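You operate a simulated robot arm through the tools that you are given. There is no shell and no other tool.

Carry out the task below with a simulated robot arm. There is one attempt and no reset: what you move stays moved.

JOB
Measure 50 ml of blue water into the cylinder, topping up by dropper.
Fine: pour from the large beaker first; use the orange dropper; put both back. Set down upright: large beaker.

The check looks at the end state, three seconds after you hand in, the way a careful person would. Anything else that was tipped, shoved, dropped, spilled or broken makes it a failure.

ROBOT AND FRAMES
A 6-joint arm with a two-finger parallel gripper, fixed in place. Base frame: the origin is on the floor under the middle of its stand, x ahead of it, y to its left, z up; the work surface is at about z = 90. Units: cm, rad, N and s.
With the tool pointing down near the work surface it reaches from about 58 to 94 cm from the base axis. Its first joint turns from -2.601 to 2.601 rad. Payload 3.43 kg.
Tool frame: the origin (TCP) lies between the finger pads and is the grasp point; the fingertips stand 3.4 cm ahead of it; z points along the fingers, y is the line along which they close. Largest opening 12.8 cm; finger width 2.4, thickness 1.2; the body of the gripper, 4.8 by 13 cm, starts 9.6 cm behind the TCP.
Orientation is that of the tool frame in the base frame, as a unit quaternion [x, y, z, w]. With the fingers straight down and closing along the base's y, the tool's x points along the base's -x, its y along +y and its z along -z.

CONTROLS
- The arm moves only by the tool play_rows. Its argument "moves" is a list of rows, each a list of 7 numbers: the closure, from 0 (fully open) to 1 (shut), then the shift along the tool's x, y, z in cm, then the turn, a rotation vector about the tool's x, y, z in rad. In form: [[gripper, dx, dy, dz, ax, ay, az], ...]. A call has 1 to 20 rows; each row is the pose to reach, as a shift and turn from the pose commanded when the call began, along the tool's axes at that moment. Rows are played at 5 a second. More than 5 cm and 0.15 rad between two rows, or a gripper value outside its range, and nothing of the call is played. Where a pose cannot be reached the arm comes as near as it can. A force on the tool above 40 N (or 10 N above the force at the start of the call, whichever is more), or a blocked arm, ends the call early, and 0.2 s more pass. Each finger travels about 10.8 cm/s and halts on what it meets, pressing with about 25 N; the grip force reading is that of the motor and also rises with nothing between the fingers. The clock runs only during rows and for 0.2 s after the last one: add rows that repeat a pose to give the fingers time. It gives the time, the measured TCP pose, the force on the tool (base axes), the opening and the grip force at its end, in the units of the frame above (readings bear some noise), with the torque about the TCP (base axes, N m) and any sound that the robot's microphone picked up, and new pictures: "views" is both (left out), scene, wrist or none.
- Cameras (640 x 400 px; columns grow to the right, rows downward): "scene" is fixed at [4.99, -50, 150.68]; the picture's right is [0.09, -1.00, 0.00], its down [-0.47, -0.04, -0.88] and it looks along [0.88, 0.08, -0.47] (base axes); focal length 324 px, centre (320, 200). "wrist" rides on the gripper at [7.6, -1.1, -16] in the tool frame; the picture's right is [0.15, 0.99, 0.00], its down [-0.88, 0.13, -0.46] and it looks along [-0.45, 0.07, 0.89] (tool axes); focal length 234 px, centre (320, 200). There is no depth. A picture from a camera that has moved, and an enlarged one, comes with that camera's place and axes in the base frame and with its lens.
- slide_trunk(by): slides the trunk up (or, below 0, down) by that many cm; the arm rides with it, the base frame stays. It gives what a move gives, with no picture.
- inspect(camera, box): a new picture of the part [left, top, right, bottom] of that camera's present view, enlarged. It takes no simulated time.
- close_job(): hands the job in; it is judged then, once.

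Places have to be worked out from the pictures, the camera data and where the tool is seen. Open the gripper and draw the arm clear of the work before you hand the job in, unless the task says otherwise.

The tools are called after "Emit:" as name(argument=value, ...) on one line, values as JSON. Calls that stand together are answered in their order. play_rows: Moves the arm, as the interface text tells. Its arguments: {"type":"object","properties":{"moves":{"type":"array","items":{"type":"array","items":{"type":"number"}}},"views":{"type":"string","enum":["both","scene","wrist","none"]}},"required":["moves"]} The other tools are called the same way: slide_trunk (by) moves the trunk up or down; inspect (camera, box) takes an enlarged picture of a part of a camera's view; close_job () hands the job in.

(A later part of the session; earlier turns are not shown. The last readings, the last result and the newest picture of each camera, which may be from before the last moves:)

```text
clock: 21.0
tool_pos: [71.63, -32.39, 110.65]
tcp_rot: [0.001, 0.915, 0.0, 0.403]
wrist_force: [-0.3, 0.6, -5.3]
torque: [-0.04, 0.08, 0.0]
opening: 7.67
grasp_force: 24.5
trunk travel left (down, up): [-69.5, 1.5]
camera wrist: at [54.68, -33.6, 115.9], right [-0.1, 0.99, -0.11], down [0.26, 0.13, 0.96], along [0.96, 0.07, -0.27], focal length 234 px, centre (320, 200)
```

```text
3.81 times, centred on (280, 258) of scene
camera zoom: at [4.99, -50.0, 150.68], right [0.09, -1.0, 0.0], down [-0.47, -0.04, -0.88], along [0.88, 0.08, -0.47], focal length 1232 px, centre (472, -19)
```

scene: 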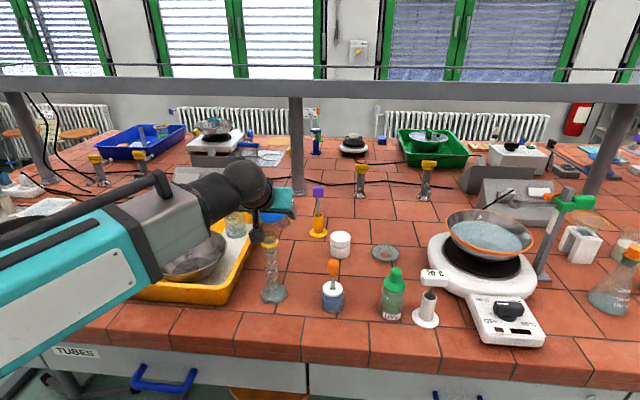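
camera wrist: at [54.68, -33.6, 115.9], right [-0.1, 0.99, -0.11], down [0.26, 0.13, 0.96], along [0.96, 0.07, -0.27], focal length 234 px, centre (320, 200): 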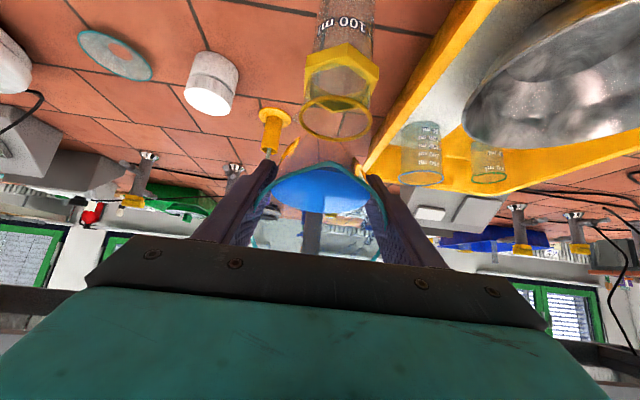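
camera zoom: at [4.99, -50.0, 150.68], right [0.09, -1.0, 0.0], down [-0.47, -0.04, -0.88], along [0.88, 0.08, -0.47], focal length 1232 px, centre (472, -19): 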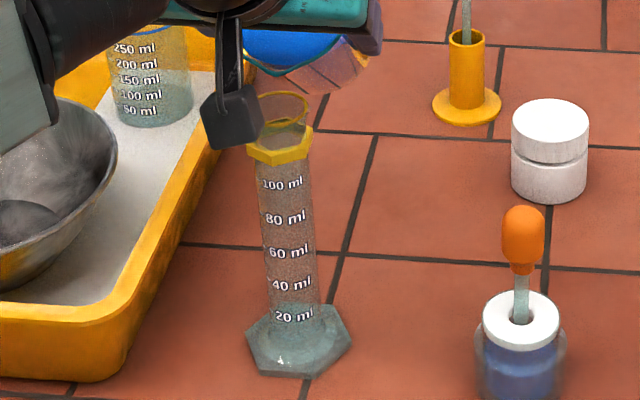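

The water line is right at the rim at 47.5°. I continue in small steps and listen or look for flow.

Emit:
play_rows(moves=[[0.5, -0.05, 0, -0.04, 0, -0.01, 0], [0.5, -0.099, 0, -0.081, 0, -0.02, 0], [0.5, -0.148, 0, -0.122, 0, -0.03, 0], [0.5, -0.148, 0, -0.122, 0, -0.03, 0], [0.5, -0.148, 0, -0.122, 0, -0.03, 0]])

Emit:
inspect(camera="scene", box=[250, 205, 310, 310])

```text
clock: 22.2
tool_pos: [71.68, -32.56, 110.93]
tcp_rot: [0.0, 0.909, 0.0, 0.417]
wrist_force: [-0.5, 0.9, -5.1]
torque: [0.04, 0.08, -0.02]
opening: 7.69
grasp_force: 25.0
trunk travel left (down, up): [-69.5, 1.5]
camera wrist: at [54.55, -33.61, 115.59], right [-0.09, 0.99, -0.11], down [0.23, 0.13, 0.96], along [0.97, 0.07, -0.24], focal length 234 px, centre (320, 200)
```

scene: 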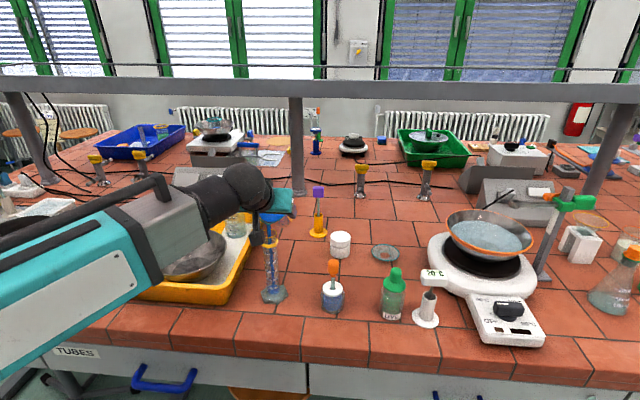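
wrist: 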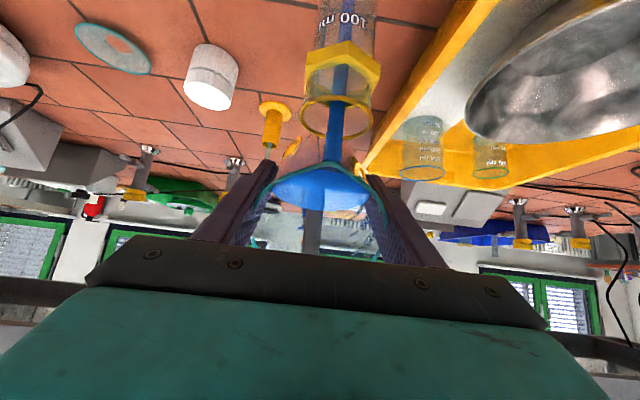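

```text
3.81 times, centred on (280, 258) of scene
camera zoom: at [4.99, -50.0, 150.68], right [0.09, -1.0, 0.0], down [-0.47, -0.04, -0.88], along [0.88, 0.08, -0.47], focal length 1232 px, centre (472, -19)
```

zoom: 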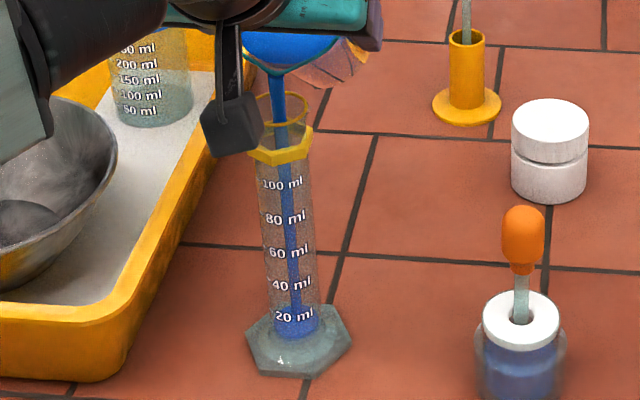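

Blue water is streaming cleanly into the mouth, with the level now around 15–20 ml. I hold the tilt briefly to see the flow rate.

Emit:
play_rows(moves=[[0.5, 0, 0, 0, 0, 0, 0]])

Emit:
inspect(camera="scene", box=[255, 225, 297, 305])

Emit:
inspect(camera="wrist", box=[270, 60, 390, 210])

```text
clock: 22.6
tool_pos: [71.65, -32.5, 110.99]
tcp_rot: [0.001, 0.909, -0.001, 0.417]
wrist_force: [-1.1, -0.8, -5.1]
torque: [0.01, 0.09, -0.01]
opening: 7.67
grasp_force: 24.5
trunk travel left (down, up): [-69.5, 1.5]
camera wrist: at [54.55, -33.61, 115.6], right [-0.09, 0.99, -0.11], down [0.23, 0.13, 0.96], along [0.97, 0.07, -0.24], focal length 234 px, centre (320, 200)
```

scene: 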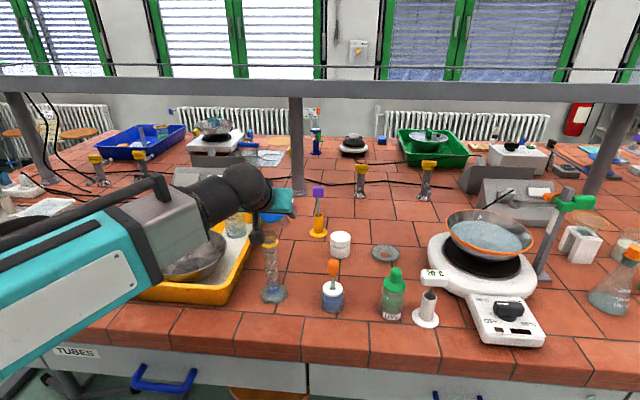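
wrist: 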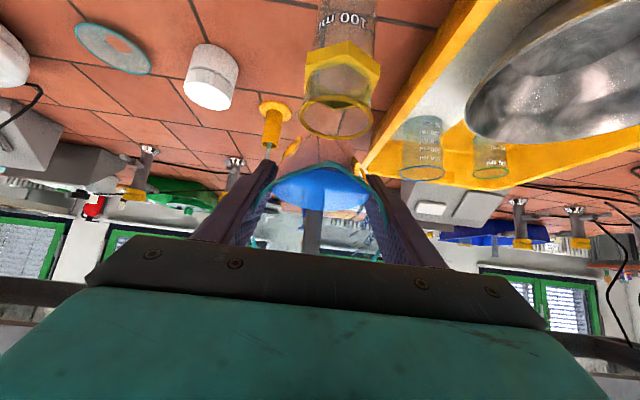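

```text
5.00 times, centred on (276, 265) of scene
camera zoom: at [4.99, -50.0, 150.68], right [0.09, -1.0, 0.0], down [-0.47, -0.04, -0.88], along [0.88, 0.08, -0.47], focal length 1618 px, centre (540, -125)
```

zoom: 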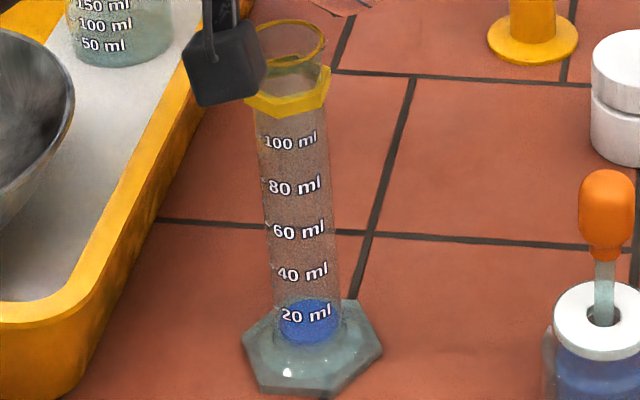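

```text
2.67 times, centred on (330, 135) of wrist
camera zoom: at [54.55, -33.61, 115.6], right [-0.09, 0.99, -0.11], down [0.23, 0.13, 0.96], along [0.97, 0.07, -0.24], focal length 624 px, centre (293, 373)
```

zoom: 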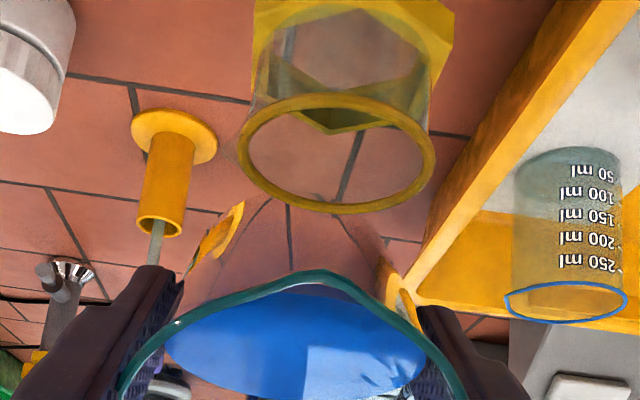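

Flow stopped by itself at this tilt, so tilt controls the volume. I read the level at higher magnification.

Emit:
inspect(camera="scene", box=[264, 264, 292, 304])

```text
10.00 times, centred on (278, 284) of scene
camera zoom: at [4.99, -50.0, 150.68], right [0.09, -1.0, 0.0], down [-0.47, -0.04, -0.88], along [0.88, 0.08, -0.47], focal length 3235 px, centre (740, -640)
```

zoom: 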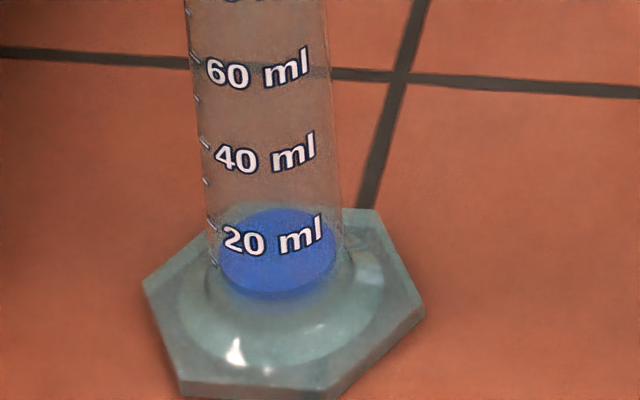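

The level reads about 12–13 ml (0.13 cm per ml, 10 ml tick at z≈92.7). I tilt a further 0.04 rad about the lip and hold.

Emit:
play_rows(moves=[[0.5, -0.05, 0, -0.04, 0, -0.01, 0], [0.5, -0.099, 0, -0.081, 0, -0.02, 0], [0.5, -0.148, 0, -0.122, 0, -0.03, 0], [0.5, -0.197, 0, -0.164, 0, -0.04, 0], [0.5, -0.197, 0, -0.164, 0, -0.04, 0], [0.5, -0.197, 0, -0.164, 0, -0.04, 0]])

Emit:
inspect(camera="scene", box=[260, 256, 292, 302])

Emit:
inspect(camera="wrist", box=[270, 60, 390, 210])

```text
clock: 24.0
tool_pos: [71.64, -32.5, 111.23]
tcp_rot: [0.001, 0.9, -0.001, 0.435]
wrist_force: [0.0, -0.3, -3.6]
torque: [-0.02, 0.06, 0.02]
opening: 7.65
grasp_force: 24.3
trunk travel left (down, up): [-69.5, 1.5]
camera wrist: at [54.37, -33.64, 115.19], right [-0.09, 0.99, -0.11], down [0.19, 0.13, 0.97], along [0.98, 0.07, -0.2], focal length 234 px, centre (320, 200)
```

scene: 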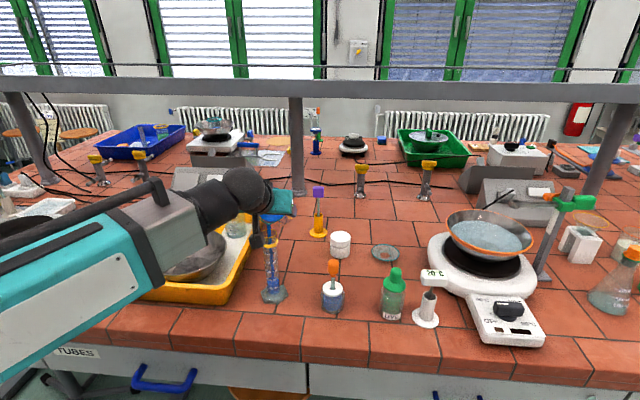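
wrist: 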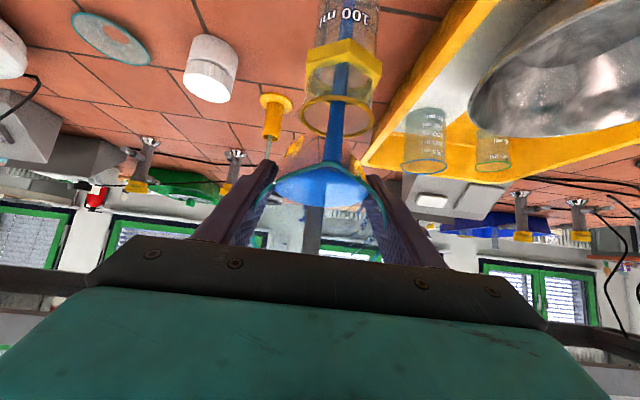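

```text
8.70 times, centred on (276, 279) of scene
camera zoom: at [4.99, -50.0, 150.68], right [0.09, -1.0, 0.0], down [-0.47, -0.04, -0.88], along [0.88, 0.08, -0.47], focal length 2813 px, centre (703, -487)
```

zoom: 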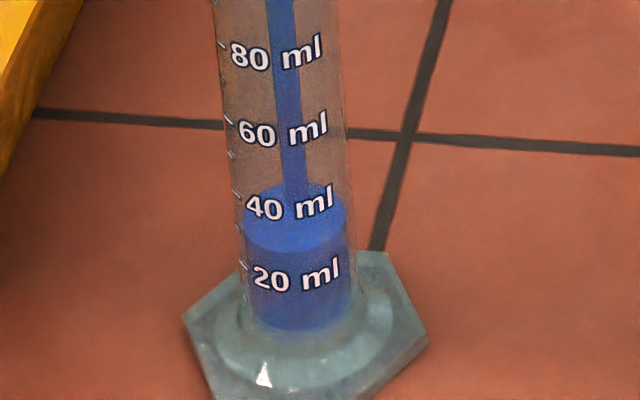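

```text
2.67 times, centred on (330, 135) of wrist
camera zoom: at [54.37, -33.64, 115.19], right [-0.09, 0.99, -0.11], down [0.19, 0.13, 0.97], along [0.98, 0.07, -0.2], focal length 624 px, centre (293, 373)
```

zoom: 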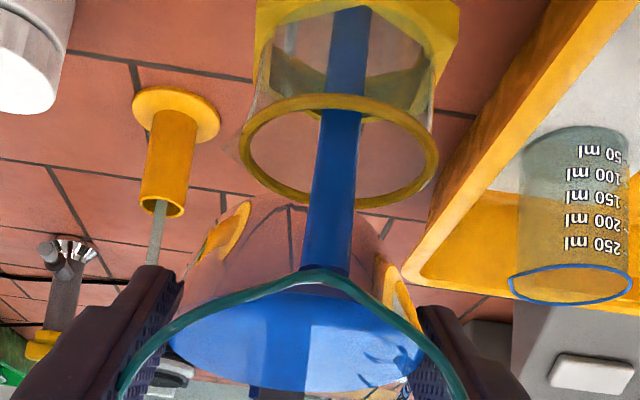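

The level is about 32 ml and still running, with the stream centred in the mouth. I hold one more row (0.4 s).

Emit:
play_rows(moves=[[0.5, 0, 0, 0, 0, 0, 0]], views="none")

Emit:
inspect(camera="scene", box=[260, 256, 292, 302])

Emit:
inspect(camera="wrist", box=[270, 60, 390, 210])

```text
clock: 24.4
tool_pos: [71.7, -32.44, 111.25]
tcp_rot: [0.001, 0.901, -0.001, 0.435]
wrist_force: [-0.8, -0.2, -4.4]
torque: [0.04, 0.07, 0.02]
opening: 7.67
grasp_force: 25.0
trunk travel left (down, up): [-69.5, 1.5]
```

```text
8.70 times, centred on (276, 279) of scene
camera zoom: at [4.99, -50.0, 150.68], right [0.09, -1.0, 0.0], down [-0.47, -0.04, -0.88], along [0.88, 0.08, -0.47], focal length 2813 px, centre (703, -487)
```

zoom: 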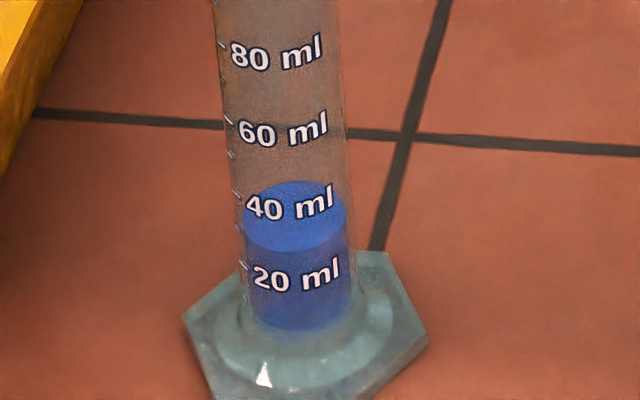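

```text
2.67 times, centred on (330, 135) of wrist
camera zoom: at [54.37, -33.64, 115.19], right [-0.09, 0.99, -0.11], down [0.19, 0.13, 0.97], along [0.98, 0.07, -0.2], focal length 624 px, centre (293, 373)
```

zoom: 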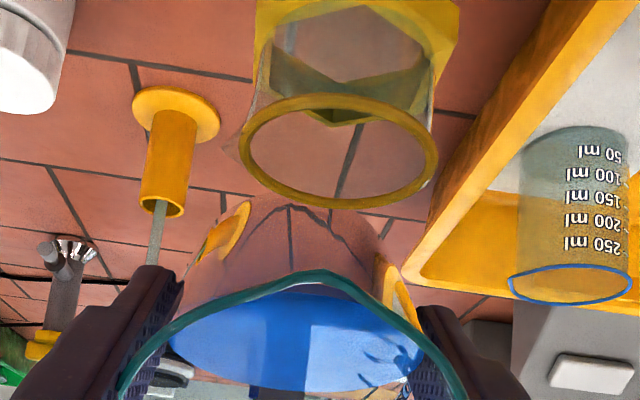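

Flow has stopped at about 32–33 ml, roughly 5 ml per 0.01 rad. I add 0.02 rad.

Emit:
play_rows(moves=[[0.5, -0.05, 0, -0.04, 0, -0.01, 0], [0.5, -0.099, 0, -0.081, 0, -0.02, 0], [0.5, -0.099, 0, -0.081, 0, -0.02, 0], [0.5, -0.099, 0, -0.081, 0, -0.02, 0], [0.5, -0.099, 0, -0.081, 0, -0.02, 0]], views="none")

Emit:
inspect(camera="scene", box=[264, 250, 288, 285])

Emit:
inspect(camera="wrist", box=[270, 60, 390, 210])

```text
clock: 25.6
tool_pos: [71.58, -32.49, 111.27]
tcp_rot: [0.001, 0.896, 0.0, 0.444]
wrist_force: [-1.2, 0.1, -3.5]
torque: [-0.01, 0.08, 0.0]
opening: 7.67
grasp_force: 24.7
trunk travel left (down, up): [-69.5, 1.5]
```

```text
11.43 times, centred on (276, 268) of scene
camera zoom: at [4.99, -50.0, 150.68], right [0.09, -1.0, 0.0], down [-0.47, -0.04, -0.88], along [0.88, 0.08, -0.47], focal length 3697 px, centre (823, -571)
```

zoom: 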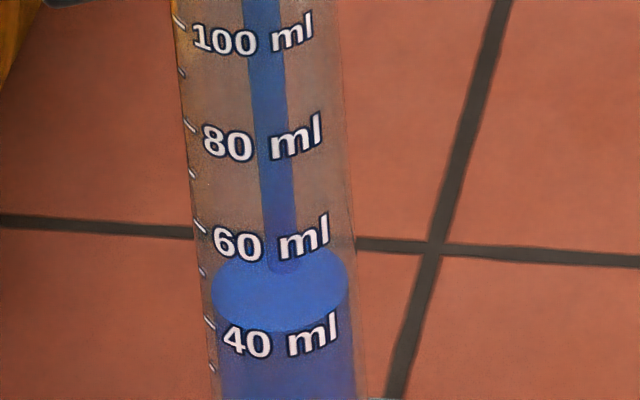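

```text
2.67 times, centred on (330, 135) of wrist
camera zoom: at [54.28, -33.64, 114.96], right [-0.09, 0.99, -0.12], down [0.17, 0.13, 0.98], along [0.98, 0.07, -0.18], focal length 624 px, centre (293, 373)
```

zoom: 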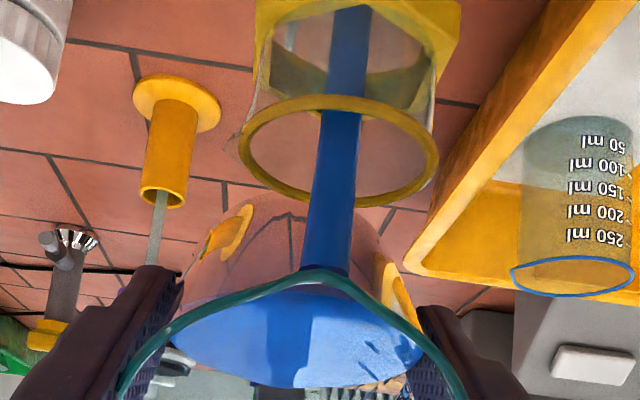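

About 46 ml is in and it is still streaming, so I tilt back at once about the lip and hold over the mouth.

Emit:
play_rows(moves=[[0.5, 0.682, 0, 0.476, 0, 0.13, 0], [0.5, 0.596, 0, 0.331, 0, 0.2, 0], [0.5, 0.596, 0, 0.331, 0, 0.2, 0], [0.5, 0.596, 0, 0.331, 0, 0.2, 0]])

Emit:
inspect(camera="scene", box=[264, 250, 288, 285])

Emit:
inspect(camera="wrist", box=[270, 60, 390, 210])

```text
clock: 26.6
tool_pos: [71.51, -32.55, 110.59]
tcp_rot: [0.001, 0.937, 0.0, 0.35]
wrist_force: [-0.2, -1.0, -4.9]
torque: [-0.04, 0.07, 0.01]
opening: 7.67
grasp_force: 25.1
trunk travel left (down, up): [-69.5, 1.5]
camera wrist: at [55.22, -33.63, 117.64], right [-0.11, 0.99, -0.1], down [0.36, 0.13, 0.92], along [0.93, 0.07, -0.37], focal length 234 px, centre (320, 200)
```

scene: 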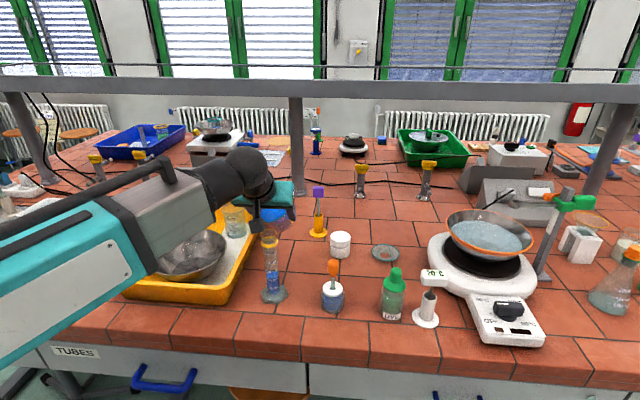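
wrist: 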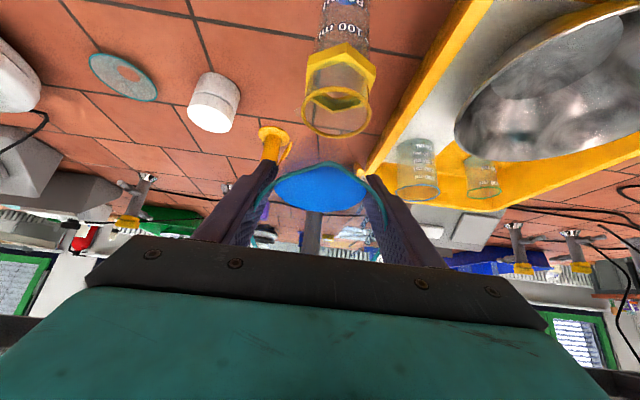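

```text
11.43 times, centred on (276, 268) of scene
camera zoom: at [4.99, -50.0, 150.68], right [0.09, -1.0, 0.0], down [-0.47, -0.04, -0.88], along [0.88, 0.08, -0.47], focal length 3697 px, centre (823, -571)
```

zoom: 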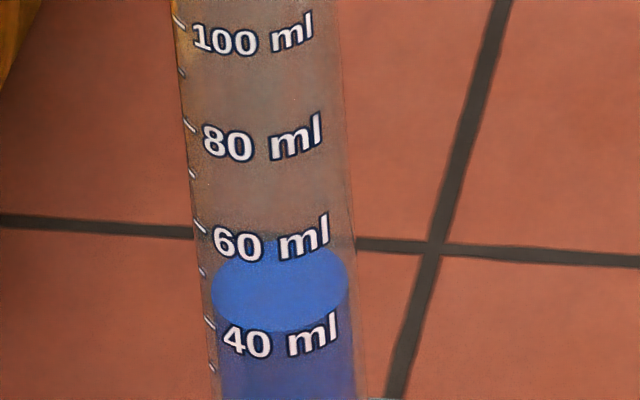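

```text
2.67 times, centred on (330, 135) of wrist
camera zoom: at [55.22, -33.63, 117.64], right [-0.11, 0.99, -0.1], down [0.36, 0.13, 0.92], along [0.93, 0.07, -0.37], focal length 624 px, centre (293, 373)
```

zoom: 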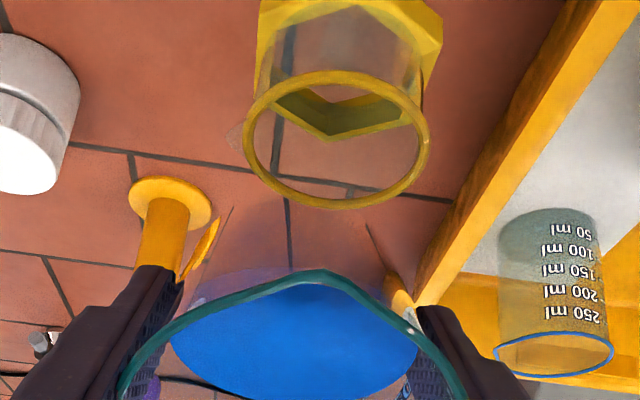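

The pour has stopped at around 46 ml. I back the beaker away from the cylinder, upward and level, toward its original spot.

Emit:
play_rows(moves=[[0.5, -1.035, 0, -0.422, 0, 0, 0], [0.5, -2.776, 0, -0.89, 0, 0.05, 0], [0.5, -4.893, 0, -1.029, 0, 0.15, 0], [0.5, -6.68, -0.4, -0.792, 0, 0.25, 0], [0.5, -8.138, -0.8, -0.179, 0, 0.36, 0], [0.5, -9.595, -1.1, 0.435, 0, 0.47, 0], [0.5, -10.92, -1.3, 1.198, 0, 0.57, 0], [0.5, -11.977, -1.5, 1.965, 0, 0.65, 0], [0.5, -12.804, -1.6, 2.69, 0, 0.7, 0], [0.5, -13.47, -1.6, 3.28, 0, 0.72, 0], [0.5, -13.47, -1.6, 3.28, 0, 0.72, 0]])

Emit:
inspect(camera="scene", box=[250, 170, 310, 310])

Emit:
inspect(camera="scene", box=[266, 256, 284, 282])

```text
clock: 29.0
tool_pos: [83.8, -33.97, 116.85]
tcp_rot: [0.001, 1.0, 0.001, -0.001]
wrist_force: [-0.1, 0.1, -3.9]
torque: [-0.02, -0.01, 0.01]
opening: 7.69
grasp_force: 25.2
trunk travel left (down, up): [-69.5, 1.5]
camera wrist: at [76.17, -35.17, 132.99], right [-0.15, 0.99, 0.0], down [0.88, 0.13, 0.45], along [0.45, 0.07, -0.89], focal length 234 px, centre (320, 200)
```

scene: 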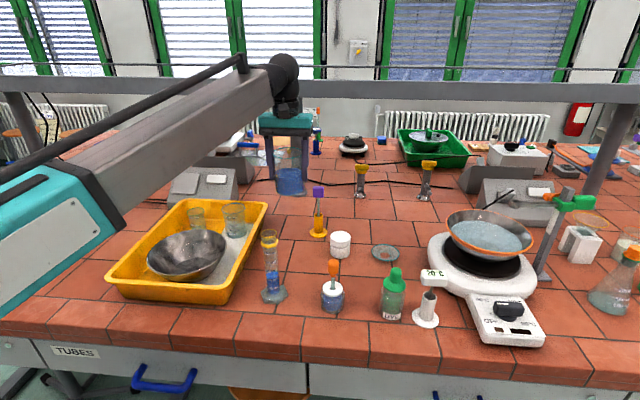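
wrist: 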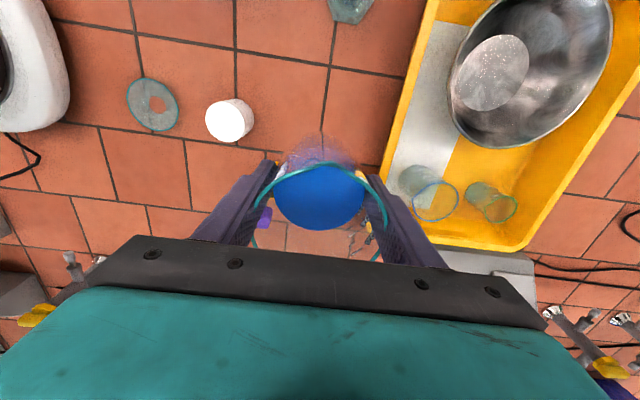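

```text
2.86 times, centred on (280, 240) of scene
camera zoom: at [4.99, -50.0, 150.68], right [0.09, -1.0, 0.0], down [-0.47, -0.04, -0.88], along [0.88, 0.08, -0.47], focal length 924 px, centre (434, 86)
```

zoom: 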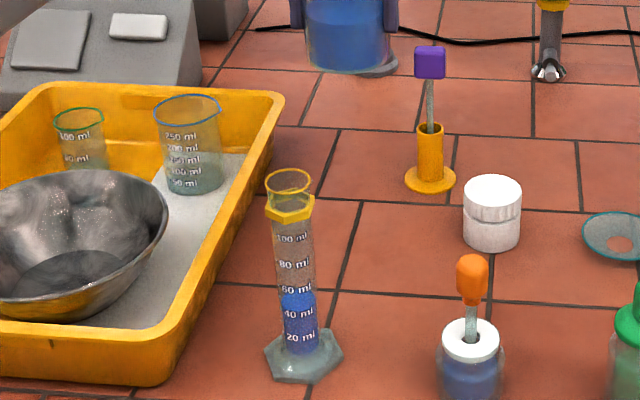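

```text
15.38 times, centred on (275, 269) of scene
camera zoom: at [4.99, -50.0, 150.68], right [0.09, -1.0, 0.0], down [-0.47, -0.04, -0.88], along [0.88, 0.08, -0.47], focal length 4977 px, centre (1012, -862)
```

zoom: 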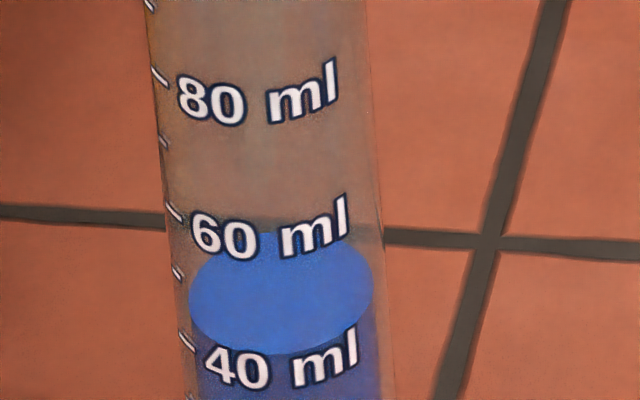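

No spill, and the beaker is level. I zoom further into the scale to read the level exactly before setting the beaker down.

Emit:
inspect(camera="scene", box=[268, 259, 284, 269])

Emit:
inspect(camera="scene", box=[268, 267, 284, 277])

Emit:
inspect(camera="scene", box=[266, 272, 292, 302])

```text
16.00 times, centred on (276, 264) of scene
camera zoom: at [4.99, -50.0, 150.68], right [0.09, -1.0, 0.0], down [-0.47, -0.04, -0.88], along [0.88, 0.08, -0.47], focal length 5176 px, centre (1024, -824)
```

zoom: 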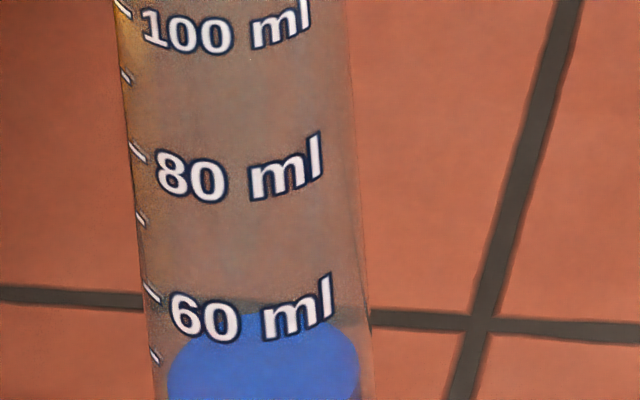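

```text
16.00 times, centred on (276, 272) of scene
camera zoom: at [4.99, -50.0, 150.68], right [0.09, -1.0, 0.0], down [-0.47, -0.04, -0.88], along [0.88, 0.08, -0.47], focal length 5176 px, centre (1024, -952)
```

zoom: 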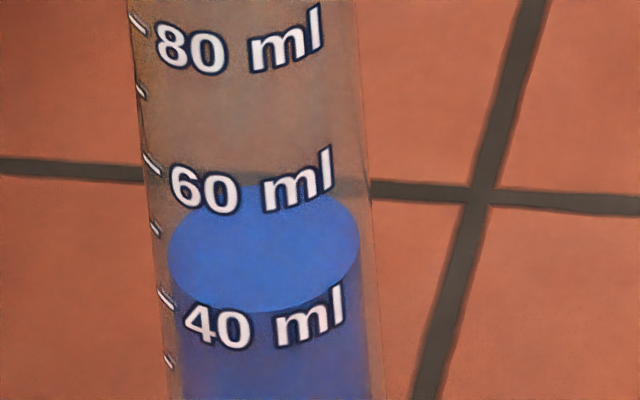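

```text
13.33 times, centred on (279, 287) of scene
camera zoom: at [4.99, -50.0, 150.68], right [0.09, -1.0, 0.0], down [-0.47, -0.04, -0.88], along [0.88, 0.08, -0.47], focal length 4313 px, centre (867, -960)
```

zoom: 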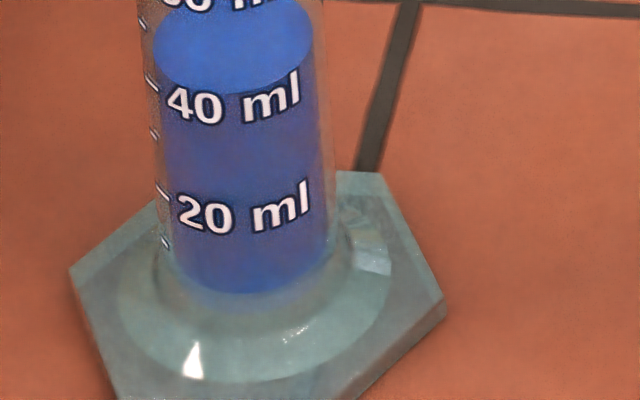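

Careful reading (ticks lie on the tube's front surface) gives about 41.5 ml, so I pour a bit more before topping up. I bring the beaker back to the pouring pose at 41° tilt.

Emit:
play_rows(moves=[[0.5, 0.5, 0, 0, 0, -0.01, 0], [0.5, 1.99, 0.1, 0, 0, -0.07, 0], [0.5, 3.29, 0.3, 0.12, 0, -0.15, 0], [0.5, 4.79, 0.5, 0.42, 0, -0.25, 0], [0.5, 6.29, 0.8, 0.92, 0, -0.36, 0], [0.5, 7.79, 1.2, 1.42, 0, -0.47, 0], [0.5, 9.29, 1.6, 2.42, 0, -0.57, 0], [0.5, 10.79, 1.6, 3.92, 0, -0.67, 0], [0.5, 11.79, 1.6, 5.42, 0, -0.72, 0], [0.5, 12.29, 1.6, 6.42, 0, -0.72, 0], [0.5, 12.29, 1.6, 6.42, 0, -0.72, 0]], views="wrist")

Emit:
inspect(camera="wrist", box=[270, 60, 390, 210])

Emit:
inspect(camera="scene", box=[268, 267, 284, 277])

```text
clock: 31.4
tool_pos: [71.49, -32.5, 110.77]
tcp_rot: [0.001, 0.936, 0.0, 0.353]
wrist_force: [0.6, -0.4, -4.0]
torque: [0.01, 0.05, 0.01]
opening: 7.69
grasp_force: 25.3
trunk travel left (down, up): [-69.5, 1.5]
camera wrist: at [55.23, -33.66, 117.66], right [-0.11, 0.99, -0.1], down [0.36, 0.13, 0.92], along [0.93, 0.07, -0.37], focal length 234 px, centre (320, 200)
```

wrist: 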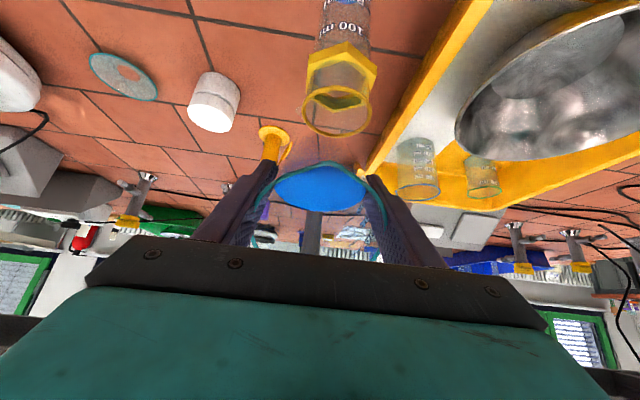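

```text
2.67 times, centred on (330, 135) of wrist
camera zoom: at [55.23, -33.66, 117.66], right [-0.11, 0.99, -0.1], down [0.36, 0.13, 0.92], along [0.93, 0.07, -0.37], focal length 624 px, centre (293, 373)
```

zoom: 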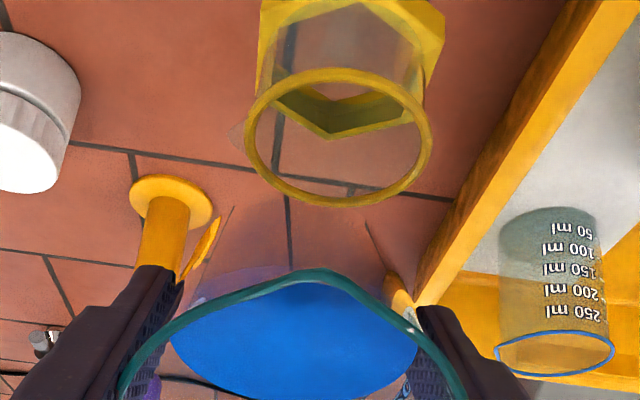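

```text
16.00 times, centred on (276, 272) of scene
camera zoom: at [4.99, -50.0, 150.68], right [0.09, -1.0, 0.0], down [-0.47, -0.04, -0.88], along [0.88, 0.08, -0.47], focal length 5176 px, centre (1024, -952)
```

zoom: 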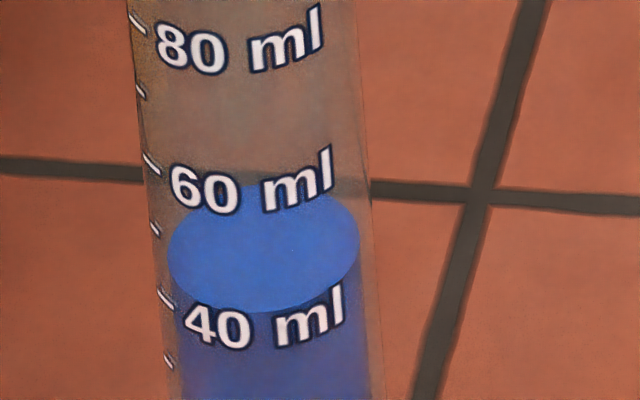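

Same alignment as before. I tilt back up to the previous no-flow angle (0.90 rad) about the lip.

Emit:
play_rows(moves=[[0.5, -0.118, 0, -0.077, 0, -0.045, 0], [0.5, -0.236, 0, -0.154, 0, -0.09, 0], [0.5, -0.34, 0, -0.25, 0, -0.135, 0], [0.5, -0.435, 0, -0.346, 0, -0.18, 0], [0.5, -0.435, 0, -0.346, 0, -0.18, 0]], views="none")

Emit:
inspect(camera="wrist", box=[270, 60, 390, 210])

Emit:
inspect(camera="scene", box=[268, 267, 284, 277])

```text
clock: 32.6
tool_pos: [71.65, -32.43, 111.22]
tcp_rot: [0.001, 0.901, -0.001, 0.434]
wrist_force: [0.5, 0.0, -4.2]
torque: [0.02, 0.07, 0.0]
opening: 7.67
grasp_force: 24.7
trunk travel left (down, up): [-69.5, 1.5]
```

```text
2.67 times, centred on (330, 135) of wrist
camera zoom: at [54.34, -33.61, 115.19], right [-0.09, 0.99, -0.11], down [0.19, 0.13, 0.97], along [0.98, 0.07, -0.2], focal length 624 px, centre (293, 373)
```

zoom: 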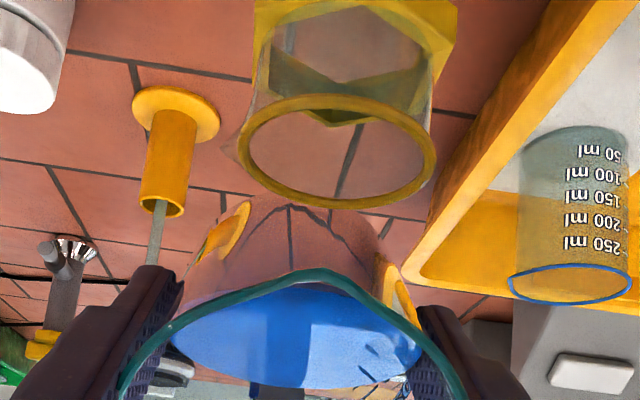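

```text
16.00 times, centred on (276, 272) of scene
camera zoom: at [4.99, -50.0, 150.68], right [0.09, -1.0, 0.0], down [-0.47, -0.04, -0.88], along [0.88, 0.08, -0.47], focal length 5176 px, centre (1024, -952)
```

zoom: 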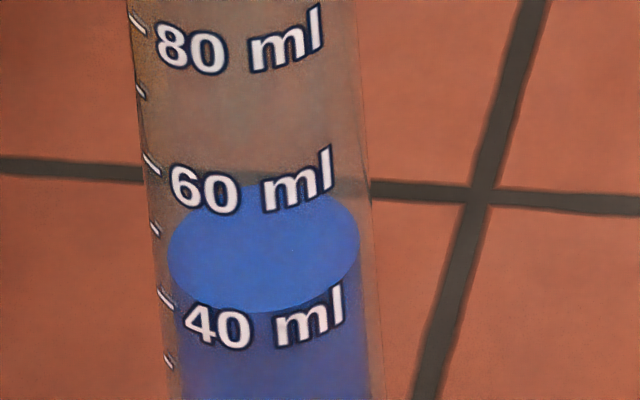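

No flow yet. I add small increments with short calls.

Emit:
play_rows(moves=[[0.5, -0.05, 0, -0.04, 0, -0.01, 0], [0.5, -0.085, 0, -0.069, 0, -0.017, 0]], views="none")

Emit:
inspect(camera="scene", box=[268, 267, 284, 277])

Emit:
inspect(camera="wrist", box=[270, 60, 390, 210])

```text
clock: 33.2
tool_pos: [71.52, -32.3, 111.36]
tcp_rot: [0.0, 0.897, -0.001, 0.443]
wrist_force: [-0.5, -0.2, -3.4]
torque: [0.04, 0.1, -0.01]
opening: 7.68
grasp_force: 25.4
trunk travel left (down, up): [-69.5, 1.5]
```

```text
16.00 times, centred on (276, 272) of scene
camera zoom: at [4.99, -50.0, 150.68], right [0.09, -1.0, 0.0], down [-0.47, -0.04, -0.88], along [0.88, 0.08, -0.47], focal length 5176 px, centre (1024, -952)
```

zoom: 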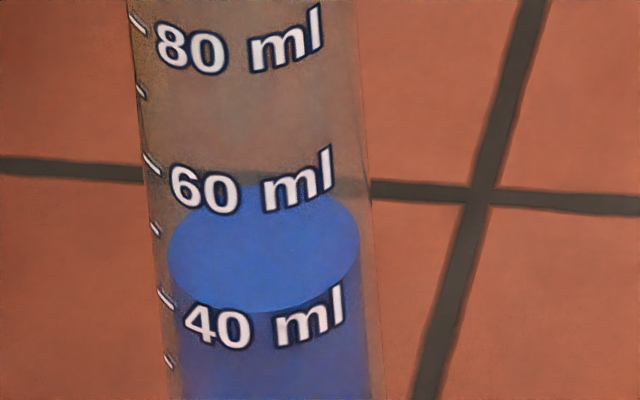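

```text
2.67 times, centred on (330, 135) of wrist
camera zoom: at [54.27, -33.62, 115.03], right [-0.09, 0.99, -0.12], down [0.17, 0.13, 0.98], along [0.98, 0.07, -0.18], focal length 624 px, centre (293, 373)
```

zoom: 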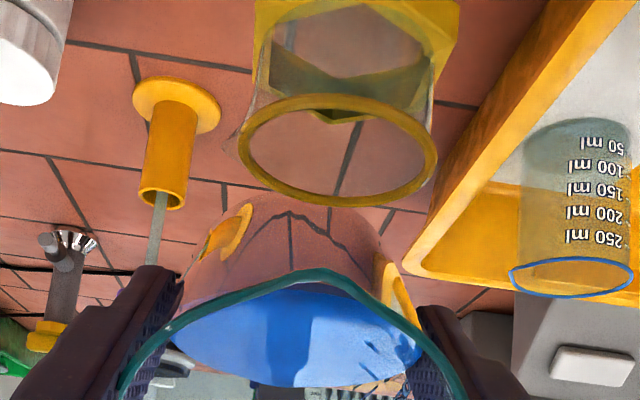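

Still no flow at 0.917 rad. I tilt 0.01 rad more.

Emit:
play_rows(moves=[[0.5, -0.025, 0, -0.02, 0, -0.005, 0], [0.5, -0.05, 0, -0.04, 0, -0.01, 0]], views="none")

Emit:
inspect(camera="scene", box=[268, 267, 284, 277])

Emit:
inspect(camera="wrist", box=[270, 60, 390, 210])

```text
clock: 33.8
tool_pos: [71.56, -32.46, 111.45]
tcp_rot: [0.001, 0.895, -0.001, 0.447]
wrist_force: [-0.5, 0.2, -4.0]
torque: [-0.02, 0.07, 0.0]
opening: 7.7
grasp_force: 25.1
trunk travel left (down, up): [-69.5, 1.5]
```

```text
16.00 times, centred on (276, 272) of scene
camera zoom: at [4.99, -50.0, 150.68], right [0.09, -1.0, 0.0], down [-0.47, -0.04, -0.88], along [0.88, 0.08, -0.47], focal length 5176 px, centre (1024, -952)
```

zoom: 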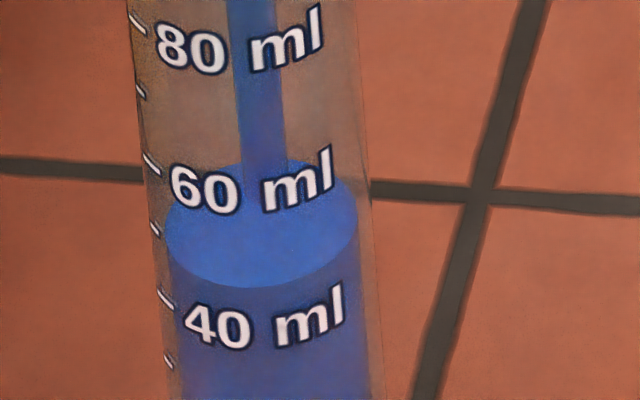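

```text
2.67 times, centred on (330, 135) of wrist
camera zoom: at [54.27, -33.62, 114.91], right [-0.09, 0.99, -0.12], down [0.16, 0.13, 0.98], along [0.98, 0.07, -0.17], focal length 624 px, centre (293, 373)
```

zoom: 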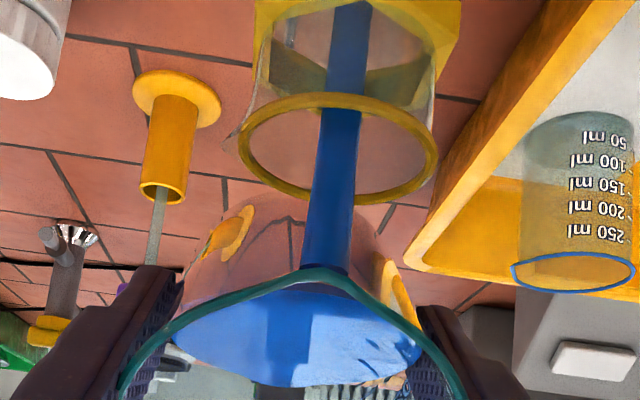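

The level is now ~45 ml and streaming. I cut the pour immediately by tilting back about the lip and hold.

Emit:
play_rows(moves=[[0.5, 0.682, 0, 0.476, 0, 0.13, 0], [0.5, 0.596, 0, 0.331, 0, 0.2, 0], [0.5, 0.596, 0, 0.331, 0, 0.2, 0], [0.5, 0.596, 0, 0.331, 0, 0.2, 0]], views="scene")

Emit:
inspect(camera="scene", box=[268, 267, 284, 277])

Emit:
inspect(camera="wrist", box=[270, 60, 390, 210])

```text
clock: 34.8
tool_pos: [71.52, -32.49, 110.82]
tcp_rot: [0.001, 0.935, -0.001, 0.355]
wrist_force: [0.1, -0.1, -4.5]
torque: [-0.01, 0.1, -0.01]
opening: 7.68
grasp_force: 25.0
trunk travel left (down, up): [-69.5, 1.5]
```

scene: 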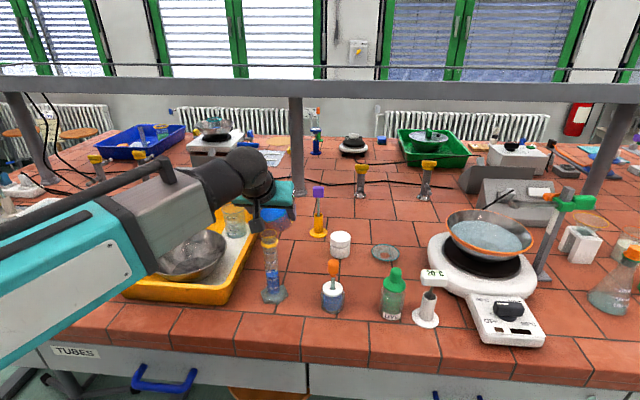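

```text
16.00 times, centred on (276, 272) of scene
camera zoom: at [4.99, -50.0, 150.68], right [0.09, -1.0, 0.0], down [-0.47, -0.04, -0.88], along [0.88, 0.08, -0.47], focal length 5176 px, centre (1024, -952)
```

zoom: 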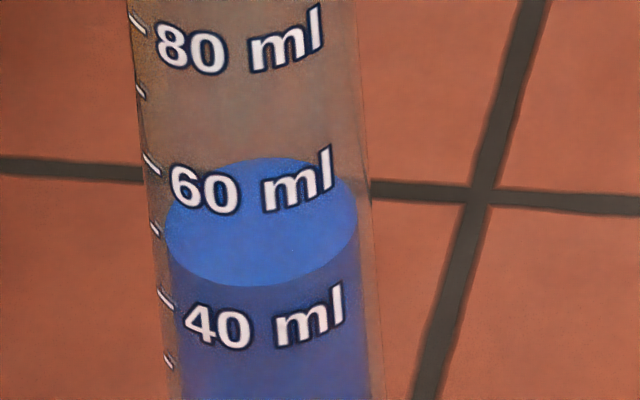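

```text
2.67 times, centred on (330, 135) of wrist
camera zoom: at [55.22, -33.62, 117.65], right [-0.11, 0.99, -0.1], down [0.36, 0.13, 0.93], along [0.93, 0.07, -0.37], focal length 624 px, centre (293, 373)
```

zoom: 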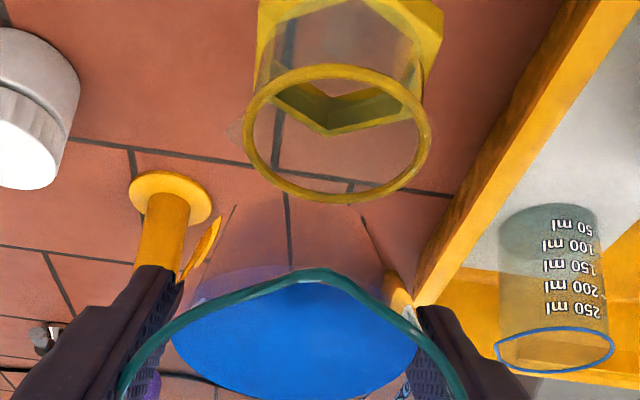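

The pour has stopped at ≈45.5 ml. Now I return the beaker: back off, level it, and go above its original spot.

Emit:
play_rows(moves=[[0.5, -1.038, 0, -0.415, 0, 0, 0], [0.5, -2.783, 0, -0.871, 0, 0.05, 0], [0.5, -4.9, 0, -0.995, 0, 0.15, 0], [0.5, -6.686, -0.4, -0.745, 0, 0.25, 0], [0.5, -8.139, -0.8, -0.121, 0, 0.36, 0], [0.5, -9.592, -1.1, 0.502, 0, 0.47, 0], [0.5, -10.846, -1.3, 1.35, 0, 0.57, 0], [0.5, -11.93, -1.5, 2.087, 0, 0.65, 0], [0.5, -12.752, -1.61, 2.818, 0, 0.7, 0], [0.5, -13.413, -1.61, 3.406, 0, 0.727, 0], [0.5, -13.413, -1.61, 3.406, 0, 0.727, 0]], views="none")

Emit:
inspect(camera="scene", box=[240, 160, 340, 310])

```text
clock: 37.2
tool_pos: [83.77, -34.01, 117.0]
tcp_rot: [0.001, 1.0, 0.0, -0.001]
wrist_force: [0.1, 0.9, -4.4]
torque: [0.01, 0.01, 0.01]
opening: 7.67
grasp_force: 24.6
trunk travel left (down, up): [-69.5, 1.5]
```

```text
2.67 times, centred on (290, 235) of scene
camera zoom: at [4.99, -50.0, 150.68], right [0.09, -1.0, 0.0], down [-0.47, -0.04, -0.88], along [0.88, 0.08, -0.47], focal length 863 px, centre (400, 107)
```

zoom: 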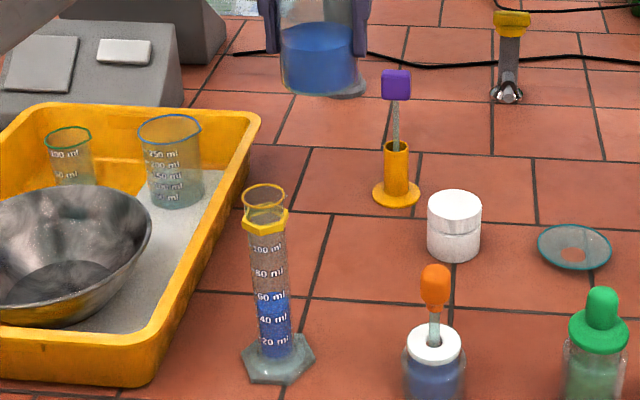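

Turning the wrist back 90° so the spout faces −y as originally, staying over its spot.

Emit:
play_rows(moves=[[0.5, 0, 0, 0, 0, 0, -0.07], [0.5, 0, 0, 0, 0, 0, -0.19], [0.5, 0, 0, 0, 0, 0, -0.32], [0.5, 0, 0, 0, 0, 0, -0.45], [0.5, 0, 0, 0, 0, 0, -0.58], [0.5, 0, 0, 0, 0, 0, -0.71], [0.5, 0, 0, 0, 0, 0, -0.84], [0.5, 0, 0, 0, 0, 0, -0.97], [0.5, 0, 0, 0, 0, 0, -1.1], [0.5, 0, 0, 0, 0, 0, -1.23], [0.5, 0, 0, 0, 0, 0, -1.36], [0.5, 0, 0, 0, 0, 0, -1.48], [0.5, 0, 0, 0, 0, 0, -1.571], [0.5, 0, 0, 2, 0, 0, -1.571], [0.5, 0, 0, 4.5, 0, 0, -1.571], [0.5, 0, 0, 7, 0, 0, -1.571], [0.5, 0, 0, 9.5, 0, 0, -1.571], [0.5, 0, 0, 12, 0, 0, -1.571], [0.5, 0, 0, 14, 0, 0, -1.571], [0.5, 0, 0, 15, 0, 0, -1.571]])

Emit:
inspect(camera="scene", box=[240, 180, 340, 310])

```text
clock: 41.4
tool_pos: [83.79, -34.03, 101.91]
tcp_rot: [-0.707, 0.707, 0.0, 0.0]
wrist_force: [-0.3, -0.3, -3.1]
torque: [-0.02, 0.02, 0.01]
opening: 7.67
grasp_force: 25.3
trunk travel left (down, up): [-69.5, 1.5]
camera wrist: at [84.87, -41.71, 117.91], right [-0.99, -0.15, 0.0], down [-0.13, 0.88, 0.46], along [-0.07, 0.45, -0.89], focal length 234 px, centre (320, 200)
```

scene: 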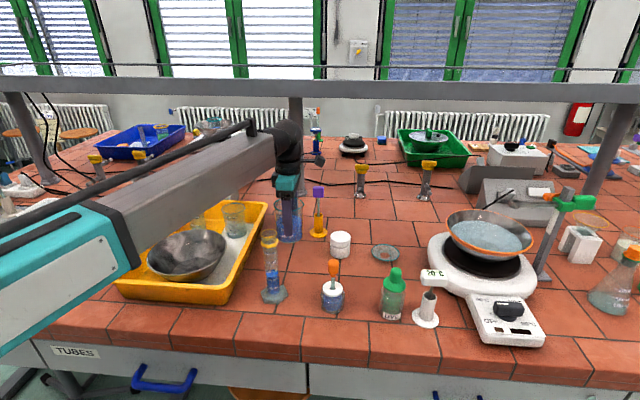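
wrist: 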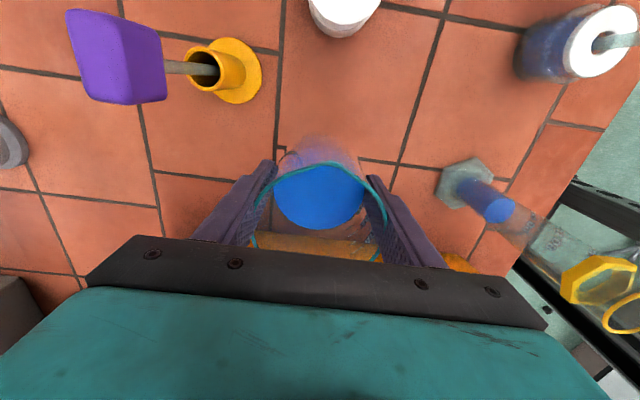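

```text
3.08 times, centred on (290, 245) of scene
camera zoom: at [4.99, -50.0, 150.68], right [0.09, -1.0, 0.0], down [-0.47, -0.04, -0.88], along [0.88, 0.08, -0.47], focal length 995 px, centre (412, 62)
```

zoom: 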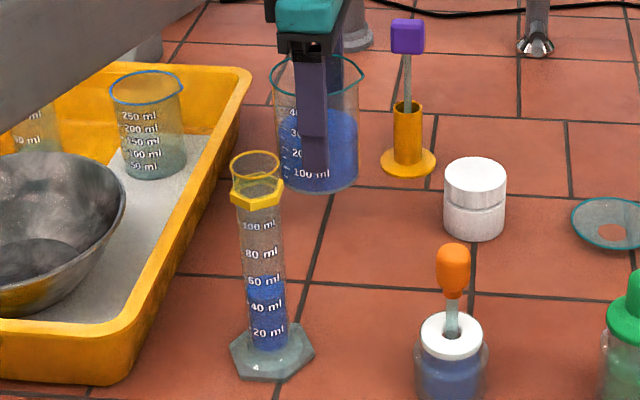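

Lowering the last 5.6 cm, slowing near the table.

Emit:
play_rows(moves=[[0.5, 0, 0, 1.5, 0, 0, 0], [0.5, 0, 0, 3, 0, 0, 0], [0.5, 0, 0, 4.2, 0, 0, 0], [0.5, 0, 0, 4.8, 0, 0, 0], [0.5, 0, 0, 5.2, 0, 0, 0], [0.5, 0, 0, 5.4, 0, 0, 0], [0.5, 0, 0, 5.55, 0, 0, 0], [0.5, 0, 0, 5.6, 0, 0, 0], [0.5, 0, 0, 5.6, 0, 0, 0]])

Emit:
inspect(camera="scene", box=[268, 204, 316, 264])

```text
clock: 43.4
tool_pos: [83.78, -34.15, 96.64]
tcp_rot: [0.708, -0.707, 0.001, -0.001]
wrist_force: [2.0, -0.7, 9.9]
torque: [0.29, 0.37, -0.05]
opening: 7.65
grasp_force: 24.7
trunk travel left (down, up): [-69.5, 1.5]
camera wrist: at [84.83, -41.68, 112.61], right [-0.99, -0.15, 0.0], down [-0.13, 0.88, 0.45], along [-0.06, 0.45, -0.89], focal length 234 px, centre (320, 200)
```

scene: 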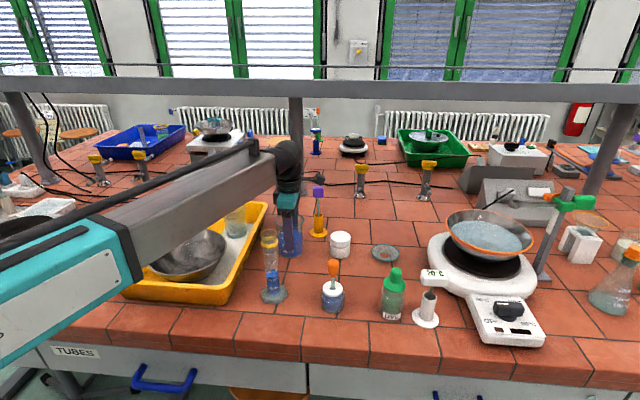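
wrist: 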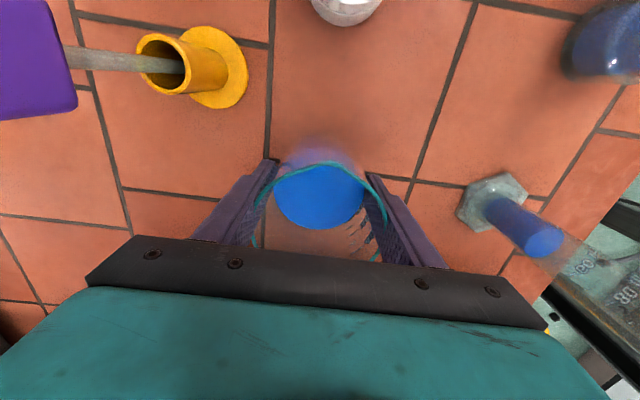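

```text
6.67 times, centred on (292, 234) of scene
camera zoom: at [4.99, -50.0, 150.68], right [0.09, -1.0, 0.0], down [-0.47, -0.04, -0.88], along [0.88, 0.08, -0.47], focal length 2157 px, centre (507, -27)
```

zoom: 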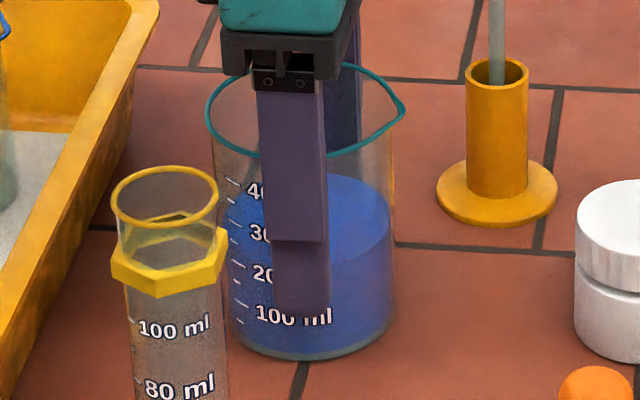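

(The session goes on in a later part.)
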